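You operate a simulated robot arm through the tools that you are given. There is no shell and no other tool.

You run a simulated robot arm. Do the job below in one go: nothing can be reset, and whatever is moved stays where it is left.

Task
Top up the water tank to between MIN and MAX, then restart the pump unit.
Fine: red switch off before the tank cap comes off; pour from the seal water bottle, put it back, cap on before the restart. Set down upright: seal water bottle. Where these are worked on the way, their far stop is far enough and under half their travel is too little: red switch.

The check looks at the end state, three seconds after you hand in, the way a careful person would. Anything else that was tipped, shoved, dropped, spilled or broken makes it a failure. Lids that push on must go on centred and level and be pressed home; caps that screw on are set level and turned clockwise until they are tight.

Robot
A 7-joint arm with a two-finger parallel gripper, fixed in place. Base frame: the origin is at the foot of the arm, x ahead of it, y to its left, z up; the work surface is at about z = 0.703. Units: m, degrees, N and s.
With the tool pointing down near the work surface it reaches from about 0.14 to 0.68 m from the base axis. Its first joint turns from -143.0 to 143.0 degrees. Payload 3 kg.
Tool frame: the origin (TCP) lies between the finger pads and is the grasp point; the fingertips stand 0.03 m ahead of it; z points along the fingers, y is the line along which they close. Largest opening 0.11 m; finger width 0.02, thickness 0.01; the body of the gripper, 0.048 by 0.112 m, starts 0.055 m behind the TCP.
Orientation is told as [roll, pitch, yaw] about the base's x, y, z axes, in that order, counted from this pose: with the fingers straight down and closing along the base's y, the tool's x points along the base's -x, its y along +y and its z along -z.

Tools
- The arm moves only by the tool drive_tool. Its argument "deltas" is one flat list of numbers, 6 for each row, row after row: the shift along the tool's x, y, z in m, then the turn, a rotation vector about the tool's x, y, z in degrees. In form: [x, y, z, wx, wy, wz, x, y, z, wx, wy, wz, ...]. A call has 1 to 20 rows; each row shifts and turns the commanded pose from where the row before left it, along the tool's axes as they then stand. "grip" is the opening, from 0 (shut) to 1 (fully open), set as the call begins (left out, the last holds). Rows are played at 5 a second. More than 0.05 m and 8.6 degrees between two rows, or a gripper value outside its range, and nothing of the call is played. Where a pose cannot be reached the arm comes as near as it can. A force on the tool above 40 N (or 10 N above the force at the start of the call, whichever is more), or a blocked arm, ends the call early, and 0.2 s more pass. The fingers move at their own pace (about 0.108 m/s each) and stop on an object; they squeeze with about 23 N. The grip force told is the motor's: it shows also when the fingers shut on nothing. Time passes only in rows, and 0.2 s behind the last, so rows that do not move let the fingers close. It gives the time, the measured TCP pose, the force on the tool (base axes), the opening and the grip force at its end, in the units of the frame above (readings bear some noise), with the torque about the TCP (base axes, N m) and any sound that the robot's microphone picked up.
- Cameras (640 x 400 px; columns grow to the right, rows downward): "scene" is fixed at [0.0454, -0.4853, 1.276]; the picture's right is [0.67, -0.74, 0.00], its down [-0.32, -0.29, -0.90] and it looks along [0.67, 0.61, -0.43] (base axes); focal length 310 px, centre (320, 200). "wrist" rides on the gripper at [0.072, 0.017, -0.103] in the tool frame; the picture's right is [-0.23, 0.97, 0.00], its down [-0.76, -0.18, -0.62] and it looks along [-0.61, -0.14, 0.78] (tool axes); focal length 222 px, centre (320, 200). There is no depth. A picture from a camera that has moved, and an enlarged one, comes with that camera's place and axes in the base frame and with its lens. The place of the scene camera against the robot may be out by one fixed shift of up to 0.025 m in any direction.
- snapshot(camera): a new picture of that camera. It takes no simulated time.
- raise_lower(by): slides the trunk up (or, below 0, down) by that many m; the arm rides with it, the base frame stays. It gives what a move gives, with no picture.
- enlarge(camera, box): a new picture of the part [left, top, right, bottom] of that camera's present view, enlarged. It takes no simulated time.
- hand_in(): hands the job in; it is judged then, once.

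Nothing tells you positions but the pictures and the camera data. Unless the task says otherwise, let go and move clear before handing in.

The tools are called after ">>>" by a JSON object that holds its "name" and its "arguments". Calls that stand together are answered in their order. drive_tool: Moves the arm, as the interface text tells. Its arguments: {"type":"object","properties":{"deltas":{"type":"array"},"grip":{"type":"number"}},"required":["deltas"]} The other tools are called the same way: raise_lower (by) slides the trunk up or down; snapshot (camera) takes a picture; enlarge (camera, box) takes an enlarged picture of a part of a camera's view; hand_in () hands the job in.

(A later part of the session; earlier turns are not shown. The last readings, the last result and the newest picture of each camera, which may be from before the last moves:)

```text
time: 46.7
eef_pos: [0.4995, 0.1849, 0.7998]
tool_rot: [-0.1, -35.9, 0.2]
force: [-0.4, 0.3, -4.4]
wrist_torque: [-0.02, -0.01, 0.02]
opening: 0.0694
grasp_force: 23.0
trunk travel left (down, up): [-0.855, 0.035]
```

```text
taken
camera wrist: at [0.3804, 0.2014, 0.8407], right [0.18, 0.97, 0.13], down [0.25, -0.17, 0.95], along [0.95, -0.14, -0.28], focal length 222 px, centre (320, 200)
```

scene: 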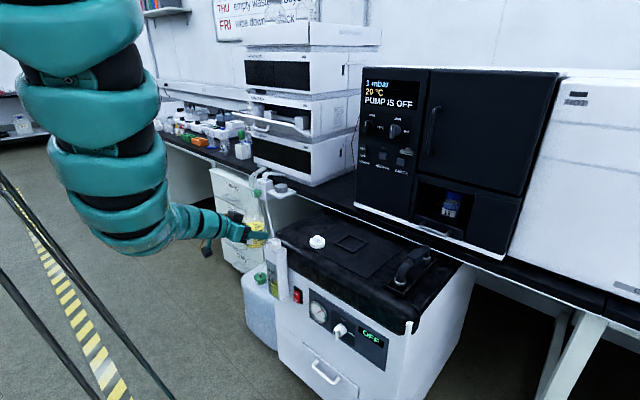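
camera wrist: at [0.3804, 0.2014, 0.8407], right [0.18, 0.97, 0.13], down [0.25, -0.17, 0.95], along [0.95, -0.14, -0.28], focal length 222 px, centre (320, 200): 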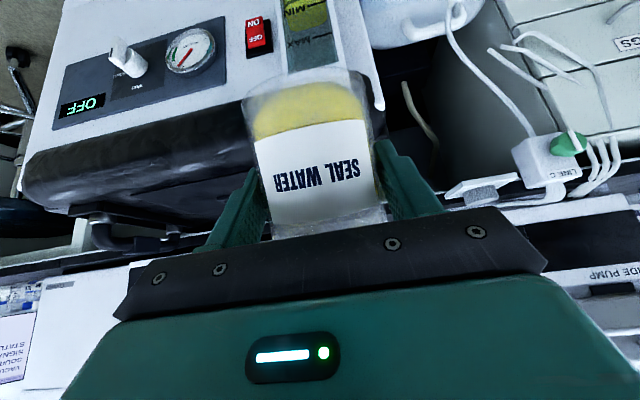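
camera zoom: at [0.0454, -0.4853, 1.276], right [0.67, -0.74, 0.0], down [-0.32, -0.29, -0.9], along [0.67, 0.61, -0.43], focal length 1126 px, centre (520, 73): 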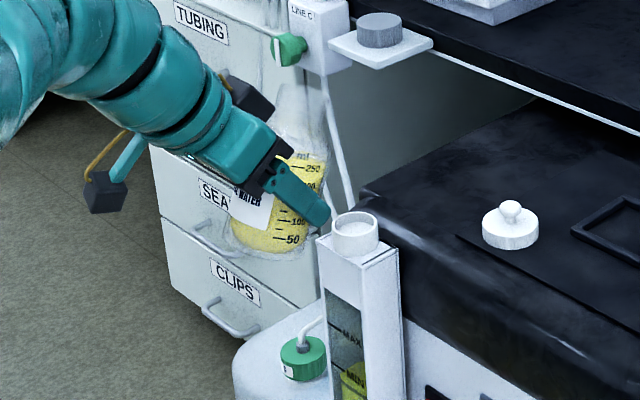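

>>> {"name": "drive_tool", "arguments": {"deltas": [0, 0.0005, 0, 0, 6, 0, 0, 0.0005, 0, 0, 6, 0, 0, 0, 0, 0, 6, 0, 0, 0, 0, 0, 6, 0], "grip": 0}}

>>> {"name": "enlarge", "arguments": {"camera": "scene", "box": [200, 180, 330, 290]}}

>>> {"name": "snapshot", "arguments": {"camera": "wrist"}}

```text
time: 47.7
eef_pos: [0.4998, 0.1866, 0.7997]
tool_rot: [-0.1, -12.1, 0.0]
force: [-0.1, 0.7, -3.9]
wrist_torque: [0.01, 0.04, 0.02]
opening: 0.0694
grasp_force: 22.8
trunk travel left (down, up): [-0.855, 0.035]
```

```text
3.64 times, centred on (265, 235) of scene
camera zoom: at [0.0454, -0.4853, 1.276], right [0.67, -0.74, 0.0], down [-0.32, -0.29, -0.9], along [0.67, 0.61, -0.43], focal length 1126 px, centre (520, 73)
```

zoom: 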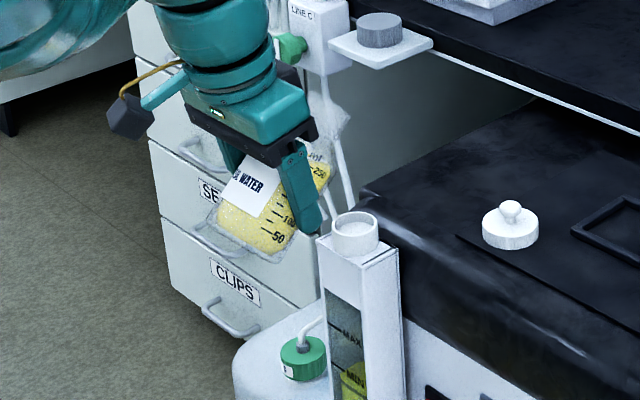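

```text
taken
camera wrist: at [0.4075, 0.2032, 0.8859], right [0.22, 0.97, 0.05], down [0.62, -0.18, 0.77], along [0.76, -0.14, -0.64], focal length 222 px, centre (320, 200)
```

wrist: 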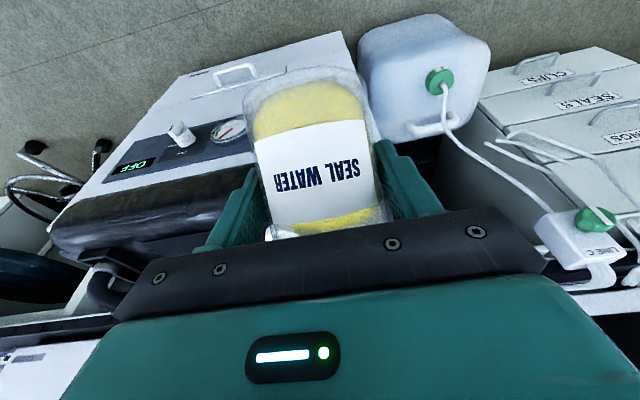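

Still no flags and the bottle holds firmly. Next I tilt to 60° and lower so the lip comes just above the tank neck (liquid shouldn't reach the lip until about 68°).

>>> {"name": "drive_tool", "arguments": {"deltas": [0, -0.0003, 0, 0, 6, 0, 0, -0.0003, 0, 0, 6.1, 0, 0.0017, 0, 0.02, 0, 0, 0, 0.0017, 0, 0.02, 0, 0, 0, 0.0016, 0, 0.02, 0, 0, 0], "grip": 0}}

>>> {"name": "enlarge", "arguments": {"camera": "scene", "box": [220, 190, 320, 280]}}

>>> {"name": "snapshot", "arguments": {"camera": "wrist"}}

```text
time: 48.9
eef_pos: [0.4957, 0.184, 0.7382]
tool_rot: [-0.2, 0.0, -0.1]
force: [0.2, 0.6, -3.9]
wrist_torque: [0.0, 0.03, -0.02]
opening: 0.0691
grasp_force: 22.6
trunk travel left (down, up): [-0.855, 0.035]
```

```text
4.44 times, centred on (270, 235) of scene
camera zoom: at [0.0454, -0.4853, 1.276], right [0.67, -0.74, 0.0], down [-0.32, -0.29, -0.9], along [0.67, 0.61, -0.43], focal length 1376 px, centre (542, 44)
```

zoom: 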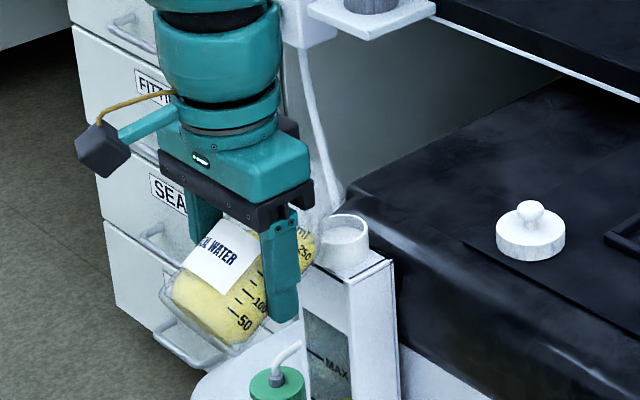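

```text
taken
camera wrist: at [0.4232, 0.2018, 0.8425], right [0.23, 0.97, 0.0], down [0.76, -0.18, 0.62], along [0.61, -0.14, -0.78], focal length 222 px, centre (320, 200)
```

wrist: 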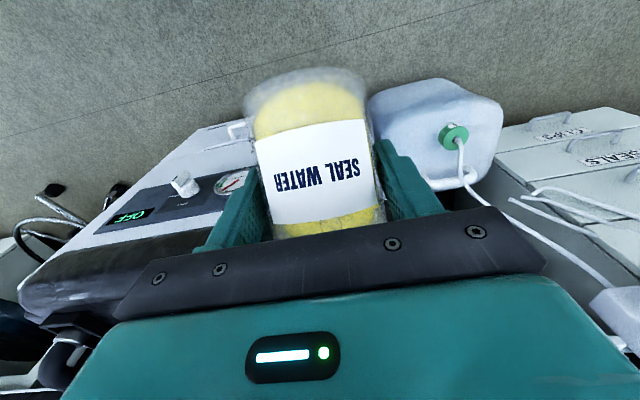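

>>> {"name": "enlarge", "arguments": {"camera": "scene", "box": [260, 215, 310, 260]}}

```text
8.89 times, centred on (285, 238) of scene
camera zoom: at [0.0454, -0.4853, 1.276], right [0.67, -0.74, 0.0], down [-0.32, -0.29, -0.9], along [0.67, 0.61, -0.43], focal length 2753 px, centre (631, -133)
```

zoom: 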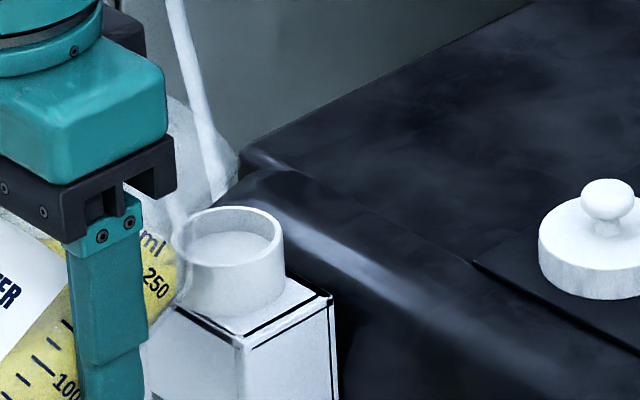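

>>> {"name": "enlarge", "arguments": {"camera": "scene", "box": [268, 215, 292, 245]}}

```text
13.33 times, centred on (280, 230) of scene
camera zoom: at [0.0454, -0.4853, 1.276], right [0.67, -0.74, 0.0], down [-0.32, -0.29, -0.9], along [0.67, 0.61, -0.43], focal length 4130 px, centre (853, -200)
```

zoom: 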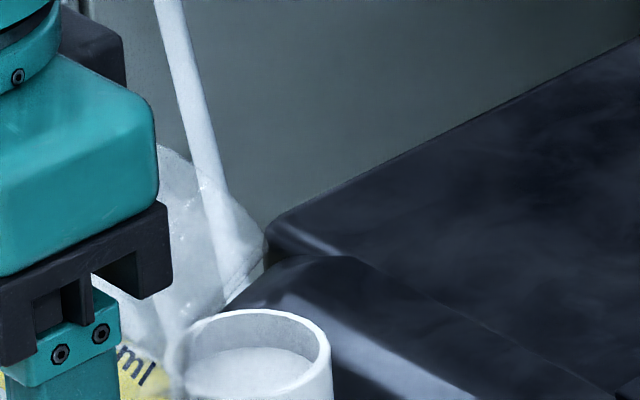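

>>> {"name": "enlarge", "arguments": {"camera": "scene", "box": [274, 220, 286, 240]}}

>>> {"name": "enlarge", "arguments": {"camera": "scene", "box": [250, 215, 290, 265]}}

```text
16.00 times, centred on (280, 230) of scene
camera zoom: at [0.0454, -0.4853, 1.276], right [0.67, -0.74, 0.0], down [-0.32, -0.29, -0.9], along [0.67, 0.61, -0.43], focal length 4956 px, centre (960, -280)
```

zoom: 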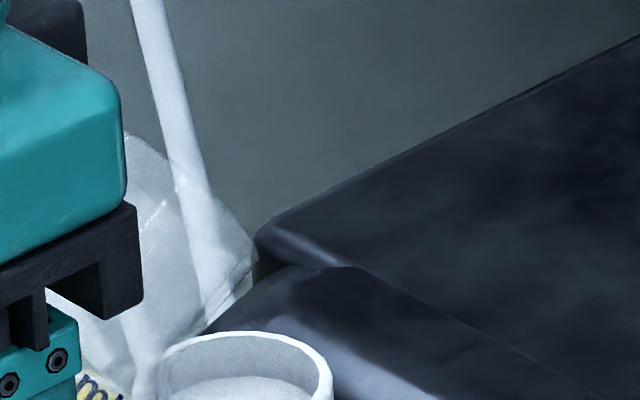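

```text
8.00 times, centred on (270, 240) of scene
camera zoom: at [0.0454, -0.4853, 1.276], right [0.67, -0.74, 0.0], down [-0.32, -0.29, -0.9], along [0.67, 0.61, -0.43], focal length 2478 px, centre (720, -120)
```

zoom: 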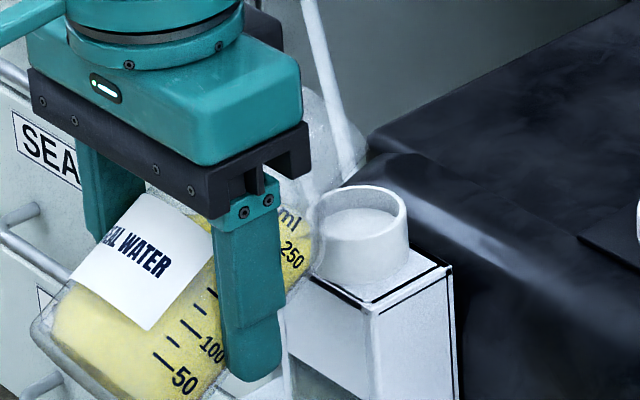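

The lip is estimated at roughly (0.571, 0.185, 0.756), over the neck. I'll move slightly forward and down while tilting to about 66°, just short of pouring, then check.

>>> {"name": "drive_tool", "arguments": {"deltas": [-0.0018, 0.0006, 0.004, 0, 3, 0, -0.0018, 0.0006, 0.004, 0, 3, 0, 0, 0, 0, 0, 0, 0], "grip": 0}}

>>> {"name": "enlarge", "arguments": {"camera": "scene", "box": [250, 215, 290, 265]}}

>>> {"name": "enlarge", "arguments": {"camera": "scene", "box": [270, 218, 290, 243]}}

```text
time: 49.7
eef_pos: [0.4936, 0.1821, 0.7404]
tool_rot: [-0.2, 3.0, 0.2]
force: [1.0, -0.4, -4.5]
wrist_torque: [0.02, 0.03, 0.02]
opening: 0.0694
grasp_force: 22.9
out of reach, approached as far as the arm can: row 1, 2
trunk travel left (down, up): [-0.855, 0.035]
```

```text
8.00 times, centred on (270, 240) of scene
camera zoom: at [0.0454, -0.4853, 1.276], right [0.67, -0.74, 0.0], down [-0.32, -0.29, -0.9], along [0.67, 0.61, -0.43], focal length 2478 px, centre (720, -120)
```

zoom: 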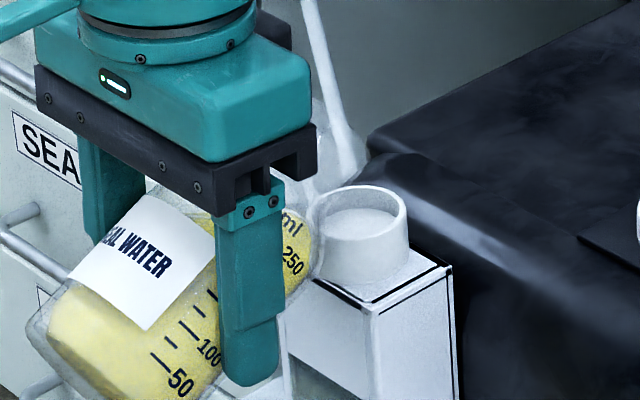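

```text
16.00 times, centred on (280, 230) of scene
camera zoom: at [0.0454, -0.4853, 1.276], right [0.67, -0.74, 0.0], down [-0.32, -0.29, -0.9], along [0.67, 0.61, -0.43], focal length 4956 px, centre (960, -288)
```

zoom: 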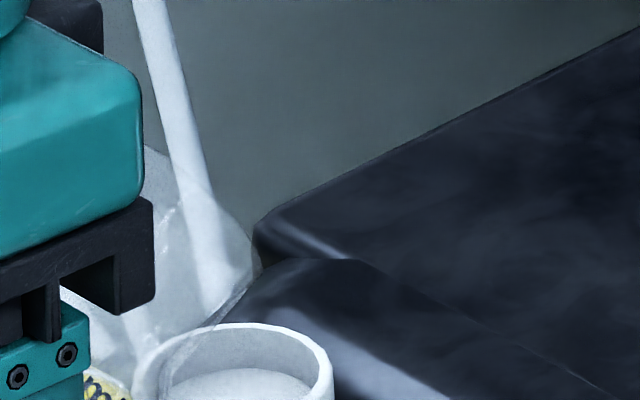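

The arm ran out of reach downward at this trunk height, and nothing was touched or spilled. I'll raise the bottle with the arm, then lower the trunk by 0.12 m to bring it back with more reach.

>>> {"name": "drive_tool", "arguments": {"deltas": [0.0016, 0.001, -0.033, 0, 0, 0, 0.0016, 0.001, -0.033, 0, 0, 0, 0.0016, 0, -0.033, 0, 0, 0, 0.0016, 0, -0.033, 0, 0, 0], "grip": 0}}

>>> {"name": "raise_lower", "arguments": {"by": -0.12}}

>>> {"name": "snapshot", "arguments": {"camera": "scene"}}

>>> {"name": "enlarge", "arguments": {"camera": "scene", "box": [250, 205, 300, 265]}}

>>> {"name": "snapshot", "arguments": {"camera": "wrist"}}

```text
time: 50.7
eef_pos: [0.495, 0.1823, 0.8717]
tool_rot: [-0.1, 3.0, 0.0]
force: [-0.9, -0.4, -4.5]
wrist_torque: [0.04, 0.02, 0.01]
opening: 0.0691
grasp_force: 23.0
trunk travel left (down, up): [-0.855, 0.035]
```

```text
time: 52.2
eef_pos: [0.4954, 0.1828, 0.7527]
tool_rot: [-0.2, 3.1, 0.0]
force: [0.5, 0.3, -3.1]
wrist_torque: [0.01, 0.01, 0.01]
opening: 0.069
grasp_force: 22.8
trunk travel left (down, up): [-0.735, 0.155]
```

```text
taken
```

scene: 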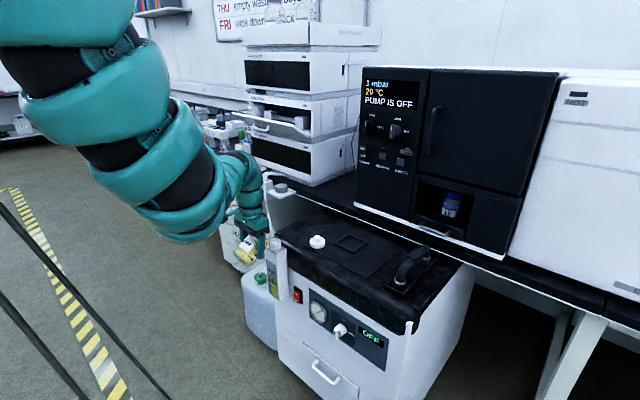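

```text
6.67 times, centred on (275, 235) of scene
camera zoom: at [0.0454, -0.4853, 1.276], right [0.67, -0.74, 0.0], down [-0.32, -0.29, -0.9], along [0.67, 0.61, -0.43], focal length 2065 px, centre (620, -33)
```

zoom: 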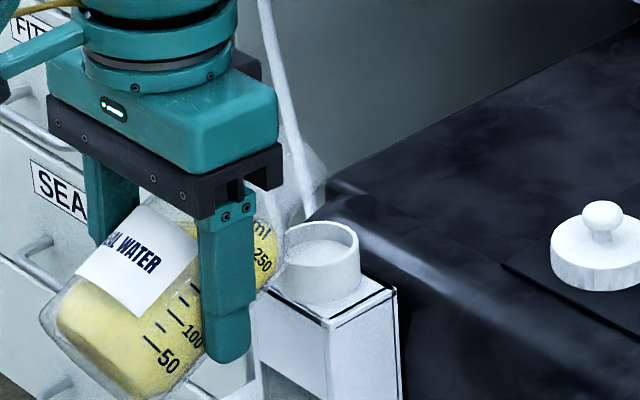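

```text
taken
camera wrist: at [0.4277, 0.2003, 0.8593], right [0.23, 0.97, -0.01], down [0.79, -0.18, 0.58], along [0.56, -0.14, -0.81], focal length 222 px, centre (320, 200)
```

wrist: 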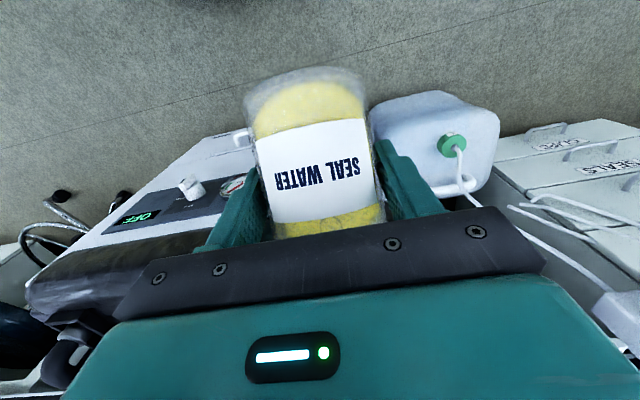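

Back above the tank with more reach. Moving to the pre-pour pose at about 66° with the lip near z≈0.74.

>>> {"name": "drive_tool", "arguments": {"deltas": [-0.0028, 0.0015, 0.0107, 0, 1.5, 0, -0.0028, 0.0013, 0.0107, 0, 1.5, 0, 0, 0, 0, 0, 0, 0], "grip": 0}}

>>> {"name": "enlarge", "arguments": {"camera": "scene", "box": [255, 220, 295, 260]}}

>>> {"name": "enlarge", "arguments": {"camera": "scene", "box": [266, 222, 290, 248]}}

>>> {"name": "snapshot", "arguments": {"camera": "wrist"}}

```text
time: 53.0
eef_pos: [0.4982, 0.1864, 0.7285]
tool_rot: [-0.2, 6.1, 0.0]
force: [0.0, -0.2, -3.4]
wrist_torque: [-0.01, -0.02, 0.03]
opening: 0.0693
grasp_force: 23.1
trunk travel left (down, up): [-0.735, 0.155]
```

```text
10.00 times, centred on (275, 240) of scene
camera zoom: at [0.0454, -0.4853, 1.276], right [0.67, -0.74, 0.0], down [-0.32, -0.29, -0.9], along [0.67, 0.61, -0.43], focal length 3097 px, centre (770, -200)
```

zoom: 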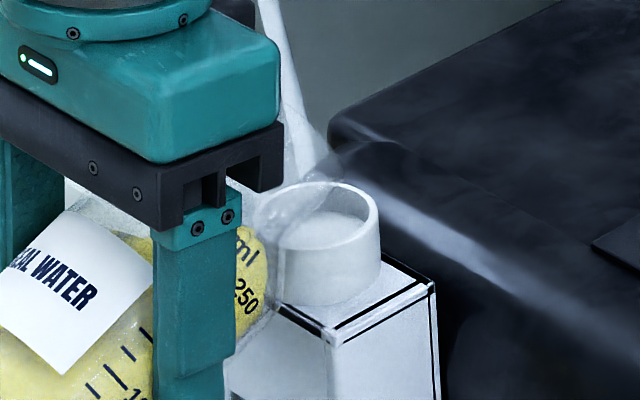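

```text
15.38 times, centred on (278, 235) of scene
camera zoom: at [0.0454, -0.4853, 1.276], right [0.67, -0.74, 0.0], down [-0.32, -0.29, -0.9], along [0.67, 0.61, -0.43], focal length 4765 px, centre (966, -338)
```

zoom: 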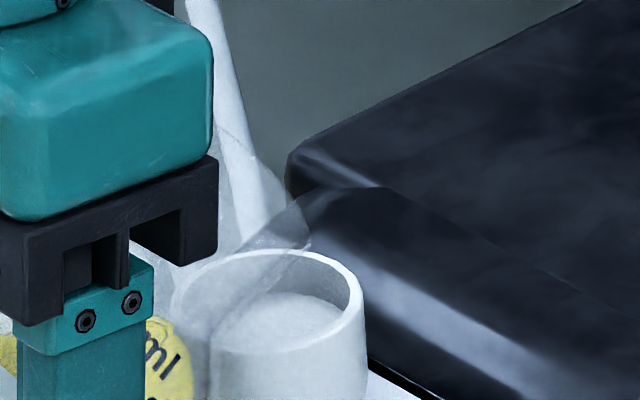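

```text
taken
camera wrist: at [0.4376, 0.2032, 0.84], right [0.23, 0.97, -0.03], down [0.82, -0.18, 0.54], along [0.52, -0.14, -0.84], focal length 222 px, centre (320, 200)
```

wrist: 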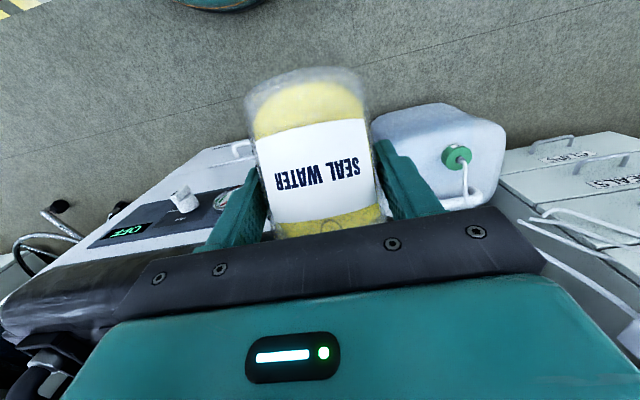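

The lip looks 1–2 cm above the ring and near x≈0.575. I'll tilt to 70°, raising slightly to keep the lip in place, and wait to see whether flow starts.

>>> {"name": "drive_tool", "arguments": {"deltas": [0.0005, 0, -0.0043, 0, 2, 0, 0.0005, 0, -0.0043, 0, 2, 0, 0, 0, 0, 0, 0, 0, 0, 0, 0, 0, 0, 0], "grip": 0}}

>>> {"name": "enlarge", "arguments": {"camera": "scene", "box": [255, 220, 295, 260]}}

>>> {"name": "enlarge", "arguments": {"camera": "scene", "box": [250, 240, 300, 310]}}

>>> {"name": "snapshot", "arguments": {"camera": "wrist"}}

```text
time: 54.0
eef_pos: [0.4997, 0.1869, 0.7385]
tool_rot: [-0.1, 10.1, 0.0]
force: [0.0, -0.9, -5.0]
wrist_torque: [-0.01, 0.0, -0.03]
opening: 0.0692
grasp_force: 23.2
trunk travel left (down, up): [-0.735, 0.155]
```

```text
10.00 times, centred on (275, 240) of scene
camera zoom: at [0.0454, -0.4853, 1.276], right [0.67, -0.74, 0.0], down [-0.32, -0.29, -0.9], along [0.67, 0.61, -0.43], focal length 3097 px, centre (770, -200)
```

zoom: 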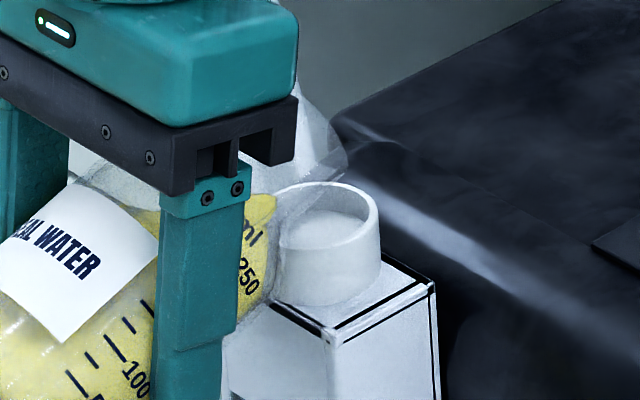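

```text
5.71 times, centred on (275, 275) of scene
camera zoom: at [0.0454, -0.4853, 1.276], right [0.67, -0.74, 0.0], down [-0.32, -0.29, -0.9], along [0.67, 0.61, -0.43], focal length 1770 px, centre (577, -229)
```

zoom: 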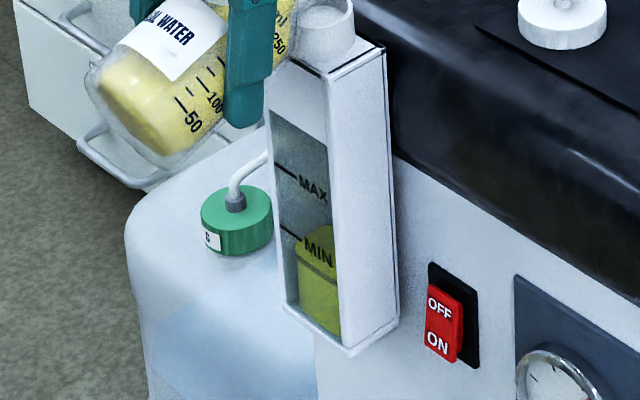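

```text
taken
camera wrist: at [0.4461, 0.2028, 0.8528], right [0.22, 0.97, -0.04], down [0.86, -0.18, 0.48], along [0.46, -0.14, -0.88], focal length 222 px, centre (320, 200)
```

wrist: 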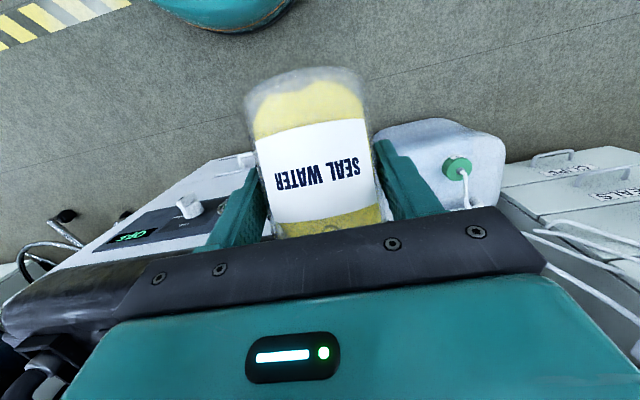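

The lip sits about 15 mm above the ring, with no flow yet. Tilting on to 73°.

>>> {"name": "drive_tool", "arguments": {"deltas": [0, 0, -0.0021, 0, 1.5, 0, 0, 0, -0.0021, 0, 1.5, 0, 0, 0, 0, 0, 0, 0, 0, 0, 0, 0, 0, 0], "grip": 0}}

>>> {"name": "enlarge", "arguments": {"camera": "scene", "box": [255, 220, 295, 260]}}

>>> {"name": "enlarge", "arguments": {"camera": "scene", "box": [250, 240, 300, 310]}}

```text
time: 55.0
eef_pos: [0.4996, 0.1852, 0.7427]
tool_rot: [-0.1, 13.0, 0.0]
force: [-0.3, 0.3, -4.0]
wrist_torque: [-0.02, -0.03, -0.01]
opening: 0.0693
grasp_force: 23.0
trunk travel left (down, up): [-0.735, 0.155]
```

```text
10.00 times, centred on (275, 240) of scene
camera zoom: at [0.0454, -0.4853, 1.276], right [0.67, -0.74, 0.0], down [-0.32, -0.29, -0.9], along [0.67, 0.61, -0.43], focal length 3097 px, centre (770, -200)
```

zoom: 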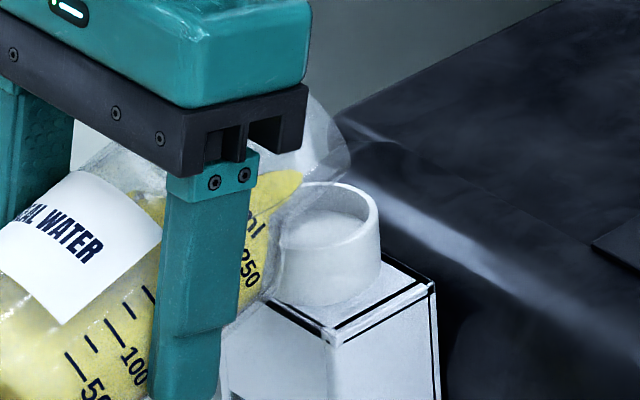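

```text
5.71 times, centred on (275, 275) of scene
camera zoom: at [0.0454, -0.4853, 1.276], right [0.67, -0.74, 0.0], down [-0.32, -0.29, -0.9], along [0.67, 0.61, -0.43], focal length 1770 px, centre (577, -229)
```

zoom: 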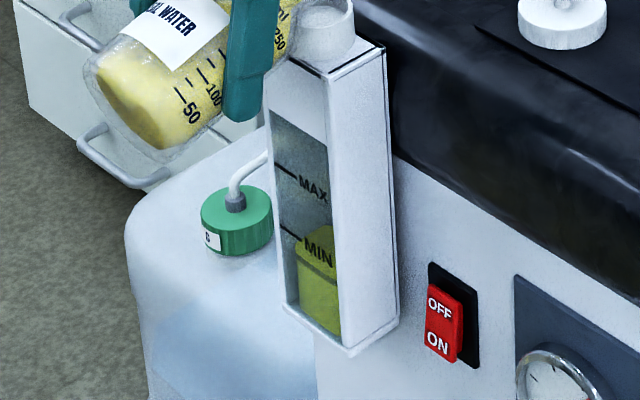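

The water is nearing the lip. Tilting to 75° and waiting.

>>> {"name": "drive_tool", "arguments": {"deltas": [0.0003, 0.0003, -0.0013, 0, 1, 0, 0.0003, 0.0003, -0.0013, 0, 1, 0, 0, 0, 0, 0, 0, 0, 0, 0, 0, 0, 0, 0], "grip": 0}}

>>> {"name": "enlarge", "arguments": {"camera": "scene", "box": [255, 220, 295, 260]}}

>>> {"name": "enlarge", "arguments": {"camera": "scene", "box": [250, 240, 300, 310]}}

```text
time: 56.0
eef_pos: [0.499, 0.1869, 0.7453]
tool_rot: [0.0, 14.9, 0.0]
force: [-0.3, -0.4, -3.3]
wrist_torque: [-0.04, -0.01, -0.02]
opening: 0.0691
grasp_force: 22.9
trunk travel left (down, up): [-0.735, 0.155]
```

```text
10.00 times, centred on (275, 240) of scene
camera zoom: at [0.0454, -0.4853, 1.276], right [0.67, -0.74, 0.0], down [-0.32, -0.29, -0.9], along [0.67, 0.61, -0.43], focal length 3097 px, centre (770, -200)
```

zoom: 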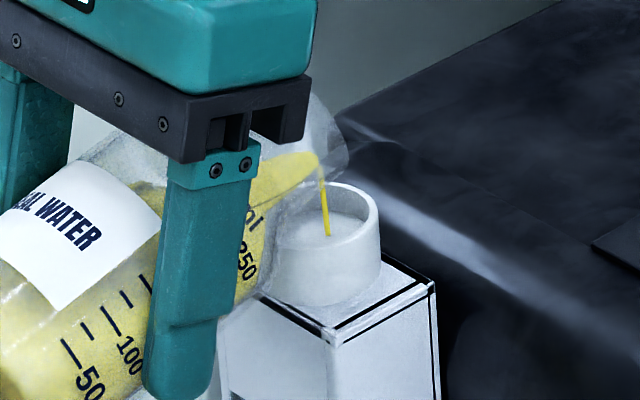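

```text
5.71 times, centred on (275, 275) of scene
camera zoom: at [0.0454, -0.4853, 1.276], right [0.67, -0.74, 0.0], down [-0.32, -0.29, -0.9], along [0.67, 0.61, -0.43], focal length 1770 px, centre (577, -229)
```

zoom: 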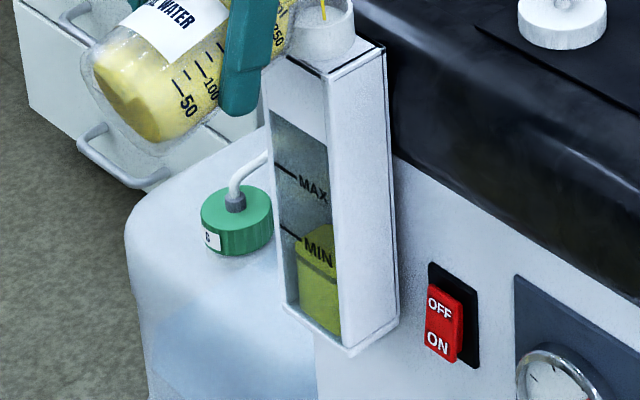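

A stream is flowing from the lip right into the middle of the tank neck. I'll hold here and watch the level.

>>> {"name": "drive_tool", "arguments": {"deltas": [0, 0, 0, 0, 0, 0, 0, 0, 0, 0, 0, 0, 0, 0, 0, 0, 0, 0, 0, 0, 0, 0, 0, 0, 0, 0, 0, 0, 0, 0], "grip": 0}}

>>> {"name": "enlarge", "arguments": {"camera": "scene", "box": [255, 220, 295, 260]}}

>>> {"name": "enlarge", "arguments": {"camera": "scene", "box": [250, 240, 300, 310]}}

```text
time: 57.2
eef_pos: [0.4996, 0.1868, 0.7467]
tool_rot: [-0.1, 14.9, -0.1]
force: [-0.1, 0.2, -3.8]
wrist_torque: [0.02, 0.0, 0.02]
opening: 0.0693
grasp_force: 23.1
trunk travel left (down, up): [-0.735, 0.155]
```

```text
10.00 times, centred on (275, 240) of scene
camera zoom: at [0.0454, -0.4853, 1.276], right [0.67, -0.74, 0.0], down [-0.32, -0.29, -0.9], along [0.67, 0.61, -0.43], focal length 3097 px, centre (770, -200)
```

zoom: 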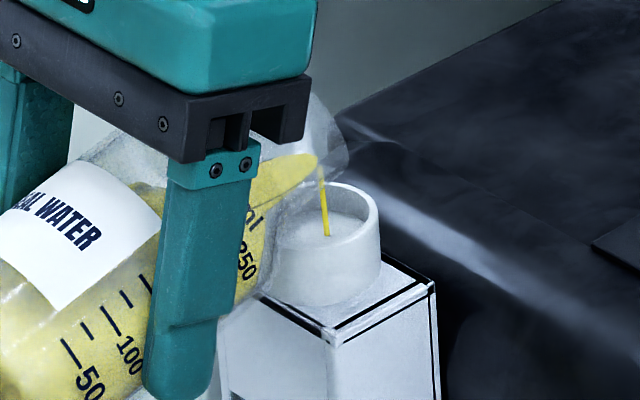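

```text
5.71 times, centred on (275, 275) of scene
camera zoom: at [0.0454, -0.4853, 1.276], right [0.67, -0.74, 0.0], down [-0.32, -0.29, -0.9], along [0.67, 0.61, -0.43], focal length 1770 px, centre (577, -229)
```

zoom: 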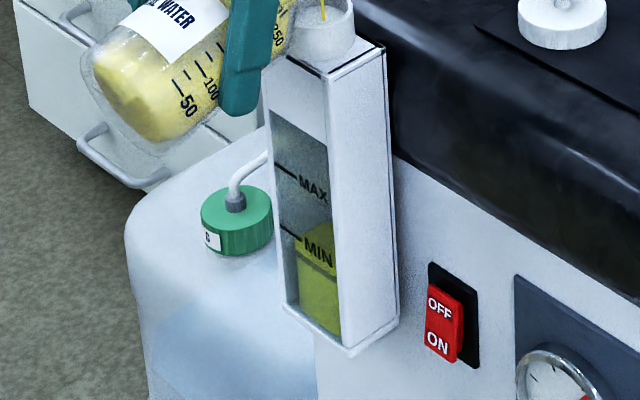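

The level is slowly rising and the stream lands centrally. Tilting a little further to 77°.

>>> {"name": "drive_tool", "arguments": {"deltas": [0.0004, 0, -0.0013, 0, 1, 0, 0.0003, 0, -0.0013, 0, 1, 0, 0, 0, 0, 0, 0, 0, 0, 0, 0, 0, 0, 0, 0, 0, 0, 0, 0, 0, 0, 0, 0, 0, 0, 0, 0, 0, 0, 0, 0, 0], "grip": 0}}

>>> {"name": "enlarge", "arguments": {"camera": "scene", "box": [255, 220, 295, 260]}}

>>> {"name": "enlarge", "arguments": {"camera": "scene", "box": [256, 250, 304, 310]}}

```text
time: 58.8
eef_pos: [0.4993, 0.1864, 0.7488]
tool_rot: [-0.1, 17.0, 0.0]
force: [0.8, 0.5, -3.3]
wrist_torque: [-0.02, -0.03, 0.01]
opening: 0.0693
grasp_force: 23.2
trunk travel left (down, up): [-0.735, 0.155]
```

```text
10.00 times, centred on (275, 240) of scene
camera zoom: at [0.0454, -0.4853, 1.276], right [0.67, -0.74, 0.0], down [-0.32, -0.29, -0.9], along [0.67, 0.61, -0.43], focal length 3097 px, centre (770, -200)
```

zoom: 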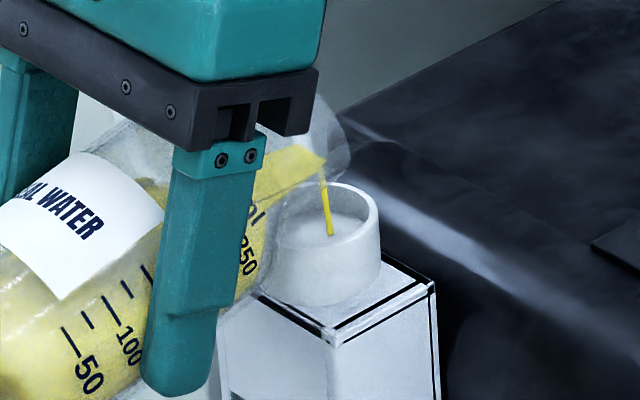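

```text
6.67 times, centred on (280, 280) of scene
camera zoom: at [0.0454, -0.4853, 1.276], right [0.67, -0.74, 0.0], down [-0.32, -0.29, -0.9], along [0.67, 0.61, -0.43], focal length 2065 px, centre (587, -333)
```

zoom: 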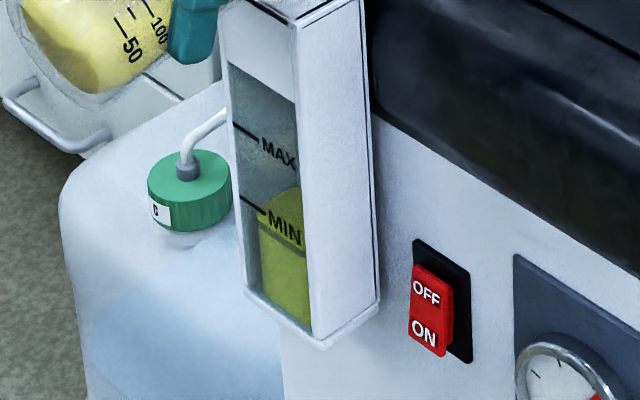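

The level is up about 8 mm so far, still below MIN. Holding here a little longer.

>>> {"name": "drive_tool", "arguments": {"deltas": [0, 0, 0, 0, 0, 0, 0, 0, 0, 0, 0, 0, 0, 0, 0, 0, 0, 0, 0, 0, 0, 0, 0, 0, 0, 0, 0, 0, 0, 0, 0, 0, 0, 0, 0, 0, 0, 0, 0, 0, 0, 0, 0, 0, 0, 0, 0, 0], "grip": 0}}

>>> {"name": "enlarge", "arguments": {"camera": "scene", "box": [255, 220, 295, 260]}}

>>> {"name": "enlarge", "arguments": {"camera": "scene", "box": [256, 250, 304, 310]}}

```text
time: 60.6
eef_pos: [0.5006, 0.1857, 0.75]
tool_rot: [0.0, 17.0, 0.0]
force: [-0.3, 0.7, -3.8]
wrist_torque: [-0.01, -0.04, -0.01]
opening: 0.0691
grasp_force: 22.7
trunk travel left (down, up): [-0.735, 0.155]
```

```text
10.00 times, centred on (275, 240) of scene
camera zoom: at [0.0454, -0.4853, 1.276], right [0.67, -0.74, 0.0], down [-0.32, -0.29, -0.9], along [0.67, 0.61, -0.43], focal length 3097 px, centre (770, -200)
```

zoom: 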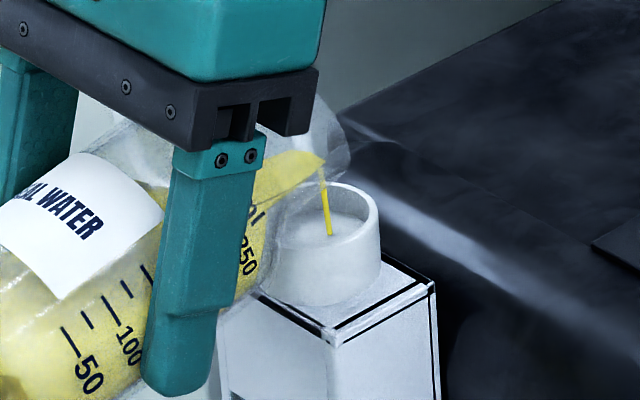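

```text
6.67 times, centred on (280, 280) of scene
camera zoom: at [0.0454, -0.4853, 1.276], right [0.67, -0.74, 0.0], down [-0.32, -0.29, -0.9], along [0.67, 0.61, -0.43], focal length 2065 px, centre (587, -333)
```

zoom: 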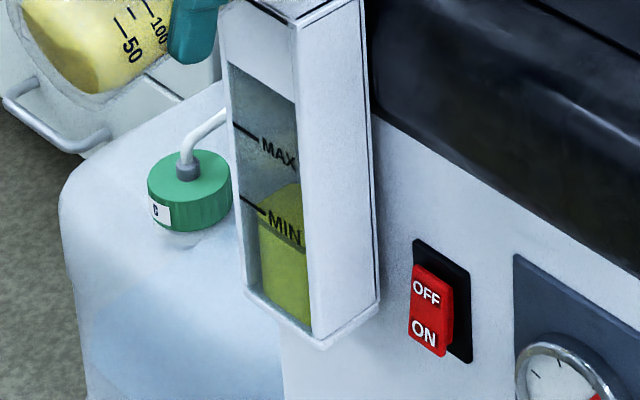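

Flow is steady but slow. I'll tilt to 80° with the lip held in place and keep watching.

>>> {"name": "drive_tool", "arguments": {"deltas": [0.0002, 0, -0.0013, 0, 1, 0, 0.0002, 0, -0.0013, 0, 1, 0, 0.0003, 0, -0.0014, 0, 1, 0, 0, 0, 0, 0, 0, 0, 0, 0, 0, 0, 0, 0, 0, 0, 0, 0, 0, 0], "grip": 0}}

>>> {"name": "enlarge", "arguments": {"camera": "scene", "box": [255, 220, 295, 260]}}

>>> {"name": "enlarge", "arguments": {"camera": "scene", "box": [256, 250, 304, 310]}}

```text
time: 62.0
eef_pos: [0.4999, 0.1873, 0.7541]
tool_rot: [-0.1, 20.1, 0.0]
force: [-0.3, 0.1, -3.3]
wrist_torque: [0.01, 0.0, -0.05]
opening: 0.069
grasp_force: 23.0
trunk travel left (down, up): [-0.735, 0.155]
```

```text
10.00 times, centred on (275, 240) of scene
camera zoom: at [0.0454, -0.4853, 1.276], right [0.67, -0.74, 0.0], down [-0.32, -0.29, -0.9], along [0.67, 0.61, -0.43], focal length 3097 px, centre (770, -200)
```

zoom: 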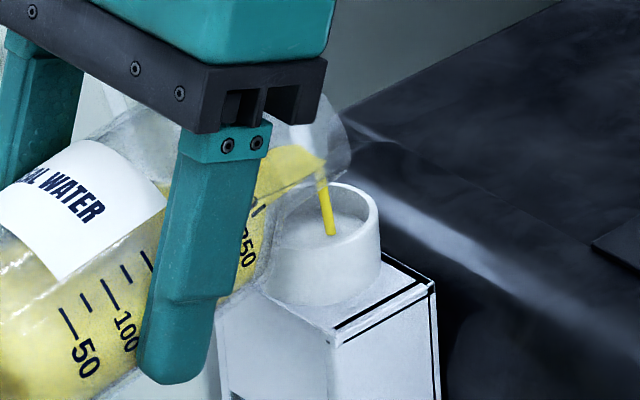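

```text
6.67 times, centred on (280, 280) of scene
camera zoom: at [0.0454, -0.4853, 1.276], right [0.67, -0.74, 0.0], down [-0.32, -0.29, -0.9], along [0.67, 0.61, -0.43], focal length 2065 px, centre (587, -333)
```

zoom: 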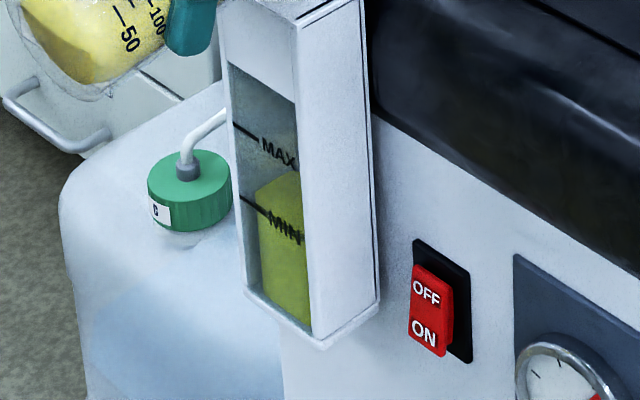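

The flow is stronger now and the level is reaching MIN. Holding for another second.

>>> {"name": "drive_tool", "arguments": {"deltas": [0, 0, 0, 0, 0, 0, 0, 0, 0, 0, 0, 0, 0, 0, 0, 0, 0, 0, 0, 0, 0, 0, 0, 0, 0, 0, 0, 0, 0, 0], "grip": 0}}

>>> {"name": "enlarge", "arguments": {"camera": "scene", "box": [260, 255, 290, 305]}}

>>> {"name": "enlarge", "arguments": {"camera": "scene", "box": [255, 220, 295, 260]}}

```text
time: 63.2
eef_pos: [0.5001, 0.186, 0.7537]
tool_rot: [-0.1, 20.0, 0.0]
force: [0.1, -0.5, -4.0]
wrist_torque: [0.0, -0.02, 0.0]
opening: 0.0693
grasp_force: 22.4
trunk travel left (down, up): [-0.735, 0.155]
```

```text
8.00 times, centred on (275, 280) of scene
camera zoom: at [0.0454, -0.4853, 1.276], right [0.67, -0.74, 0.0], down [-0.32, -0.29, -0.9], along [0.67, 0.61, -0.43], focal length 2478 px, centre (680, -440)
```

zoom: 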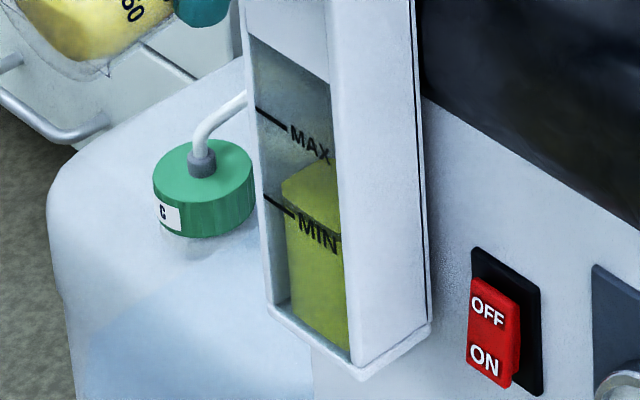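

```text
10.00 times, centred on (275, 240) of scene
camera zoom: at [0.0454, -0.4853, 1.276], right [0.67, -0.74, 0.0], down [-0.32, -0.29, -0.9], along [0.67, 0.61, -0.43], focal length 3097 px, centre (770, -200)
```

zoom: 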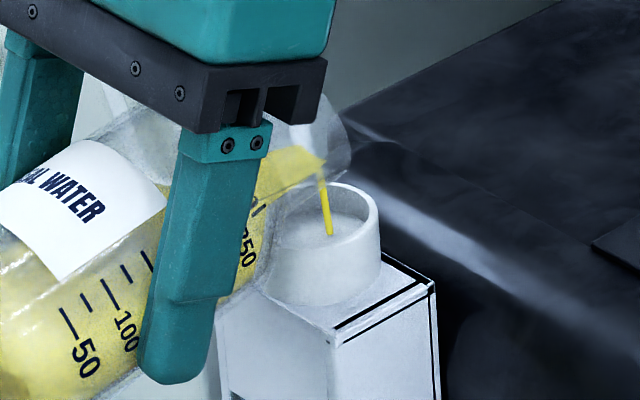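

The level is about at MIN now. I'll keep pouring in short holds.

>>> {"name": "drive_tool", "arguments": {"deltas": [0, 0, 0, 0, 0, 0, 0, 0, 0, 0, 0, 0, 0, 0, 0, 0, 0, 0, 0, 0, 0, 0, 0, 0, 0, 0, 0, 0, 0, 0, 0, 0, 0, 0, 0, 0, 0, 0, 0, 0, 0, 0, 0, 0, 0, 0, 0, 0], "grip": 0}}

>>> {"name": "enlarge", "arguments": {"camera": "scene", "box": [260, 255, 290, 305]}}

>>> {"name": "enlarge", "arguments": {"camera": "scene", "box": [255, 220, 295, 260]}}

```text
time: 65.0
eef_pos: [0.5005, 0.1861, 0.7524]
tool_rot: [-0.1, 20.0, 0.1]
force: [0.3, -0.2, -3.7]
wrist_torque: [0.01, -0.02, -0.01]
opening: 0.0693
grasp_force: 22.8
trunk travel left (down, up): [-0.735, 0.155]
```

```text
8.00 times, centred on (275, 280) of scene
camera zoom: at [0.0454, -0.4853, 1.276], right [0.67, -0.74, 0.0], down [-0.32, -0.29, -0.9], along [0.67, 0.61, -0.43], focal length 2478 px, centre (680, -440)
```

zoom: 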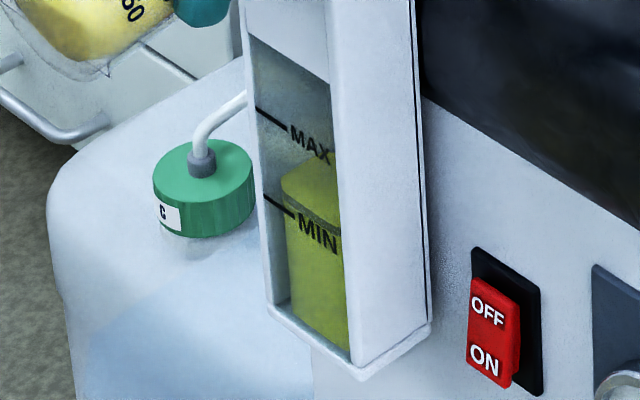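

```text
10.00 times, centred on (275, 240) of scene
camera zoom: at [0.0454, -0.4853, 1.276], right [0.67, -0.74, 0.0], down [-0.32, -0.29, -0.9], along [0.67, 0.61, -0.43], focal length 3097 px, centre (770, -200)
```

zoom: 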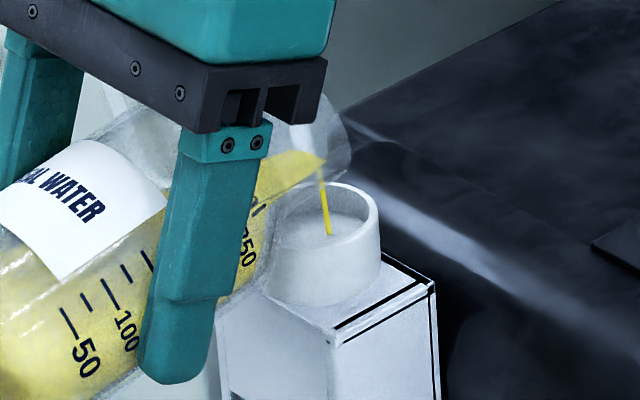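

The level is now a few millimetres above MIN and the flow is thinning. Tilting to 83°.

>>> {"name": "drive_tool", "arguments": {"deltas": [0.0001, 0, -0.0014, 0, 1, 0, 0.0002, 0, -0.0014, 0, 1, 0, 0.0002, 0, -0.0014, 0, 1, 0, 0, 0, 0, 0, 0, 0, 0, 0, 0, 0, 0, 0, 0, 0, 0, 0, 0, 0], "grip": 0}}

>>> {"name": "enlarge", "arguments": {"camera": "scene", "box": [260, 255, 290, 305]}}

>>> {"name": "enlarge", "arguments": {"camera": "scene", "box": [255, 220, 295, 260]}}

```text
time: 66.4
eef_pos: [0.5006, 0.1873, 0.7558]
tool_rot: [-0.1, 23.0, 0.0]
force: [-0.1, 0.4, -3.5]
wrist_torque: [0.0, 0.0, 0.03]
opening: 0.0691
grasp_force: 22.6
trunk travel left (down, up): [-0.735, 0.155]
```

```text
8.00 times, centred on (275, 280) of scene
camera zoom: at [0.0454, -0.4853, 1.276], right [0.67, -0.74, 0.0], down [-0.32, -0.29, -0.9], along [0.67, 0.61, -0.43], focal length 2478 px, centre (680, -440)
```

zoom: 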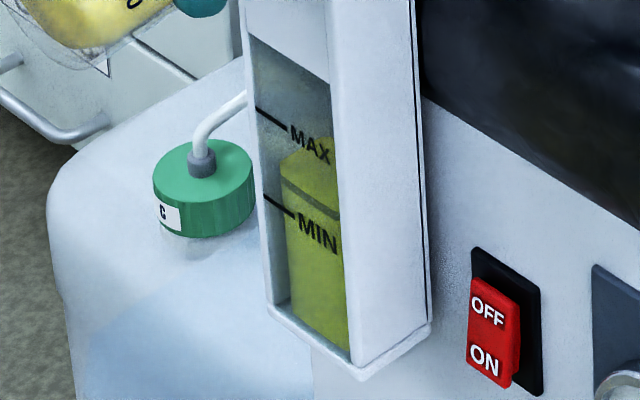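

```text
10.00 times, centred on (275, 240) of scene
camera zoom: at [0.0454, -0.4853, 1.276], right [0.67, -0.74, 0.0], down [-0.32, -0.29, -0.9], along [0.67, 0.61, -0.43], focal length 3097 px, centre (770, -200)
```

zoom: 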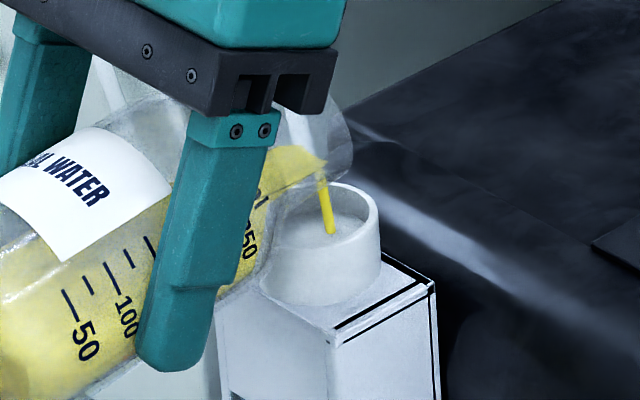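

The front water line is about a quarter of the way from MIN to MAX. Holding about 1.4 s more.

>>> {"name": "drive_tool", "arguments": {"deltas": [0, 0, 0, 0, 0, 0, 0, 0, 0, 0, 0, 0, 0, 0, 0, 0, 0, 0, 0, 0, 0, 0, 0, 0, 0, 0, 0, 0, 0, 0], "grip": 0}}

>>> {"name": "enlarge", "arguments": {"camera": "scene", "box": [260, 255, 290, 305]}}

>>> {"name": "enlarge", "arguments": {"camera": "scene", "box": [255, 220, 295, 260]}}

```text
time: 67.6
eef_pos: [0.5027, 0.188, 0.7567]
tool_rot: [-0.1, 23.0, 0.0]
force: [-0.5, 0.2, -3.2]
wrist_torque: [0.02, 0.0, 0.03]
opening: 0.0691
grasp_force: 23.0
trunk travel left (down, up): [-0.735, 0.155]
```

```text
8.00 times, centred on (275, 280) of scene
camera zoom: at [0.0454, -0.4853, 1.276], right [0.67, -0.74, 0.0], down [-0.32, -0.29, -0.9], along [0.67, 0.61, -0.43], focal length 2478 px, centre (680, -440)
```

zoom: 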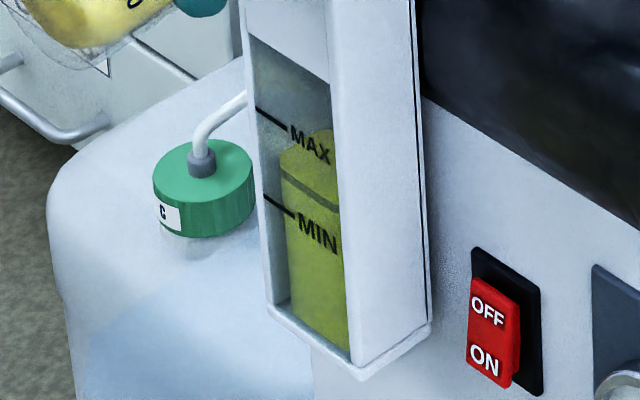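

```text
10.00 times, centred on (275, 240) of scene
camera zoom: at [0.0454, -0.4853, 1.276], right [0.67, -0.74, 0.0], down [-0.32, -0.29, -0.9], along [0.67, 0.61, -0.43], focal length 3097 px, centre (770, -200)
```

zoom: 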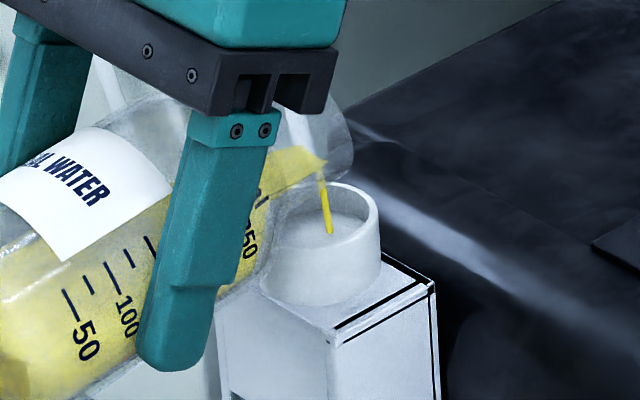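

About a third of the way now. Holding 2 s more.

>>> {"name": "drive_tool", "arguments": {"deltas": [0, 0, 0, 0, 0, 0, 0, 0, 0, 0, 0, 0, 0, 0, 0, 0, 0, 0, 0, 0, 0, 0, 0, 0, 0, 0, 0, 0, 0, 0, 0, 0, 0, 0, 0, 0, 0, 0, 0, 0, 0, 0, 0, 0, 0, 0, 0, 0, 0, 0, 0, 0, 0, 0], "grip": 0}}

>>> {"name": "enlarge", "arguments": {"camera": "scene", "box": [260, 255, 290, 305]}}

>>> {"name": "enlarge", "arguments": {"camera": "scene", "box": [255, 220, 295, 260]}}

```text
time: 69.6
eef_pos: [0.5026, 0.1874, 0.7567]
tool_rot: [-0.1, 22.9, 0.0]
force: [0.5, -0.1, -3.8]
wrist_torque: [-0.01, 0.02, 0.03]
opening: 0.069
grasp_force: 23.5
trunk travel left (down, up): [-0.735, 0.155]
```

```text
8.00 times, centred on (275, 280) of scene
camera zoom: at [0.0454, -0.4853, 1.276], right [0.67, -0.74, 0.0], down [-0.32, -0.29, -0.9], along [0.67, 0.61, -0.43], focal length 2478 px, centre (680, -440)
```

zoom: 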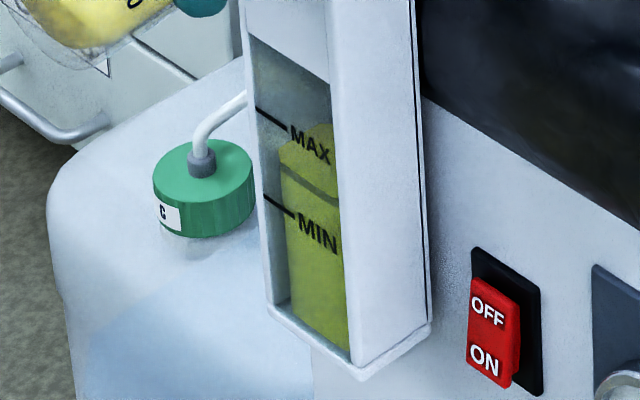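

```text
10.00 times, centred on (275, 240) of scene
camera zoom: at [0.0454, -0.4853, 1.276], right [0.67, -0.74, 0.0], down [-0.32, -0.29, -0.9], along [0.67, 0.61, -0.43], focal length 3097 px, centre (770, -200)
```

zoom: 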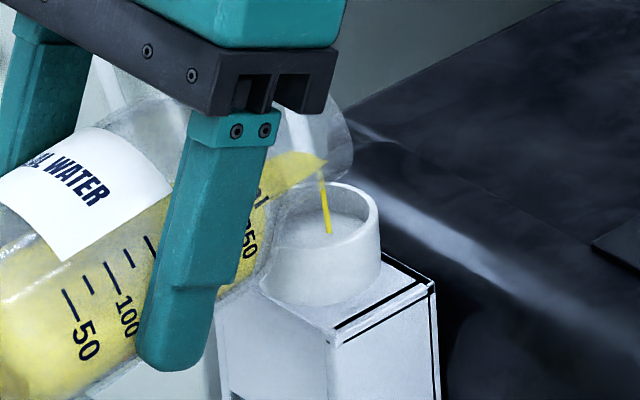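

The level is around 43% between MIN and MAX, which is comfortably inside. Now I'll tilt the bottle back about 20° to stop the flow, with the lip still over the neck.

>>> {"name": "drive_tool", "arguments": {"deltas": [0, 0, 0, 0, -5, 0, 0, 0, 0, 0, -5, 0, 0, 0, 0, 0, -5, 0, 0, 0, 0, 0, -5, 0, 0, 0, 0, 0, 0, 0], "grip": 0}}

>>> {"name": "enlarge", "arguments": {"camera": "scene", "box": [260, 255, 290, 305]}}

>>> {"name": "enlarge", "arguments": {"camera": "scene", "box": [245, 210, 295, 260]}}

```text
time: 70.8
eef_pos: [0.5001, 0.1872, 0.757]
tool_rot: [-0.2, 3.0, 0.0]
force: [-0.3, -1.1, -3.4]
wrist_torque: [0.02, 0.02, 0.0]
opening: 0.0691
grasp_force: 23.3
trunk travel left (down, up): [-0.735, 0.155]
```

```text
8.00 times, centred on (275, 280) of scene
camera zoom: at [0.0454, -0.4853, 1.276], right [0.67, -0.74, 0.0], down [-0.32, -0.29, -0.9], along [0.67, 0.61, -0.43], focal length 2478 px, centre (680, -440)
```

zoom: 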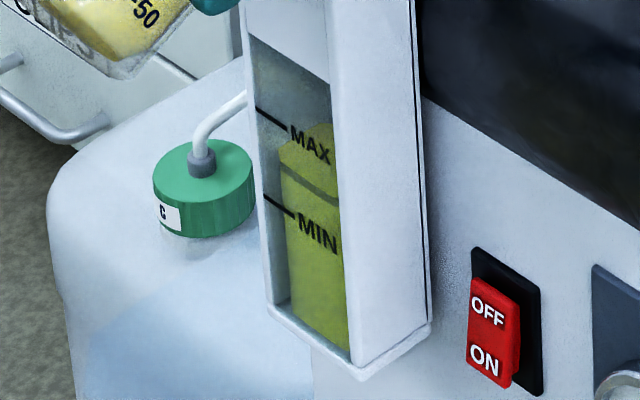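

```text
8.00 times, centred on (270, 235) of scene
camera zoom: at [0.0454, -0.4853, 1.276], right [0.67, -0.74, 0.0], down [-0.32, -0.29, -0.9], along [0.67, 0.61, -0.43], focal length 2478 px, centre (720, -80)
```

zoom: 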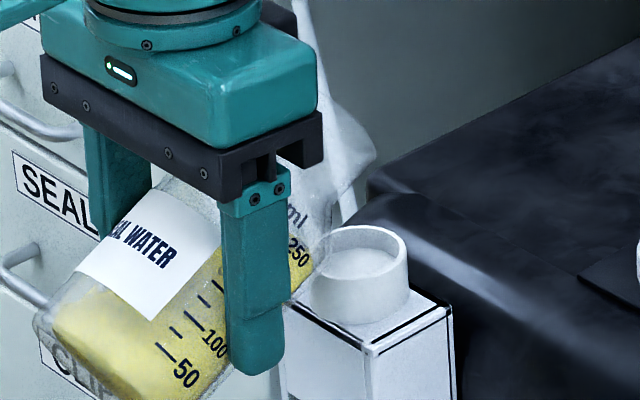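

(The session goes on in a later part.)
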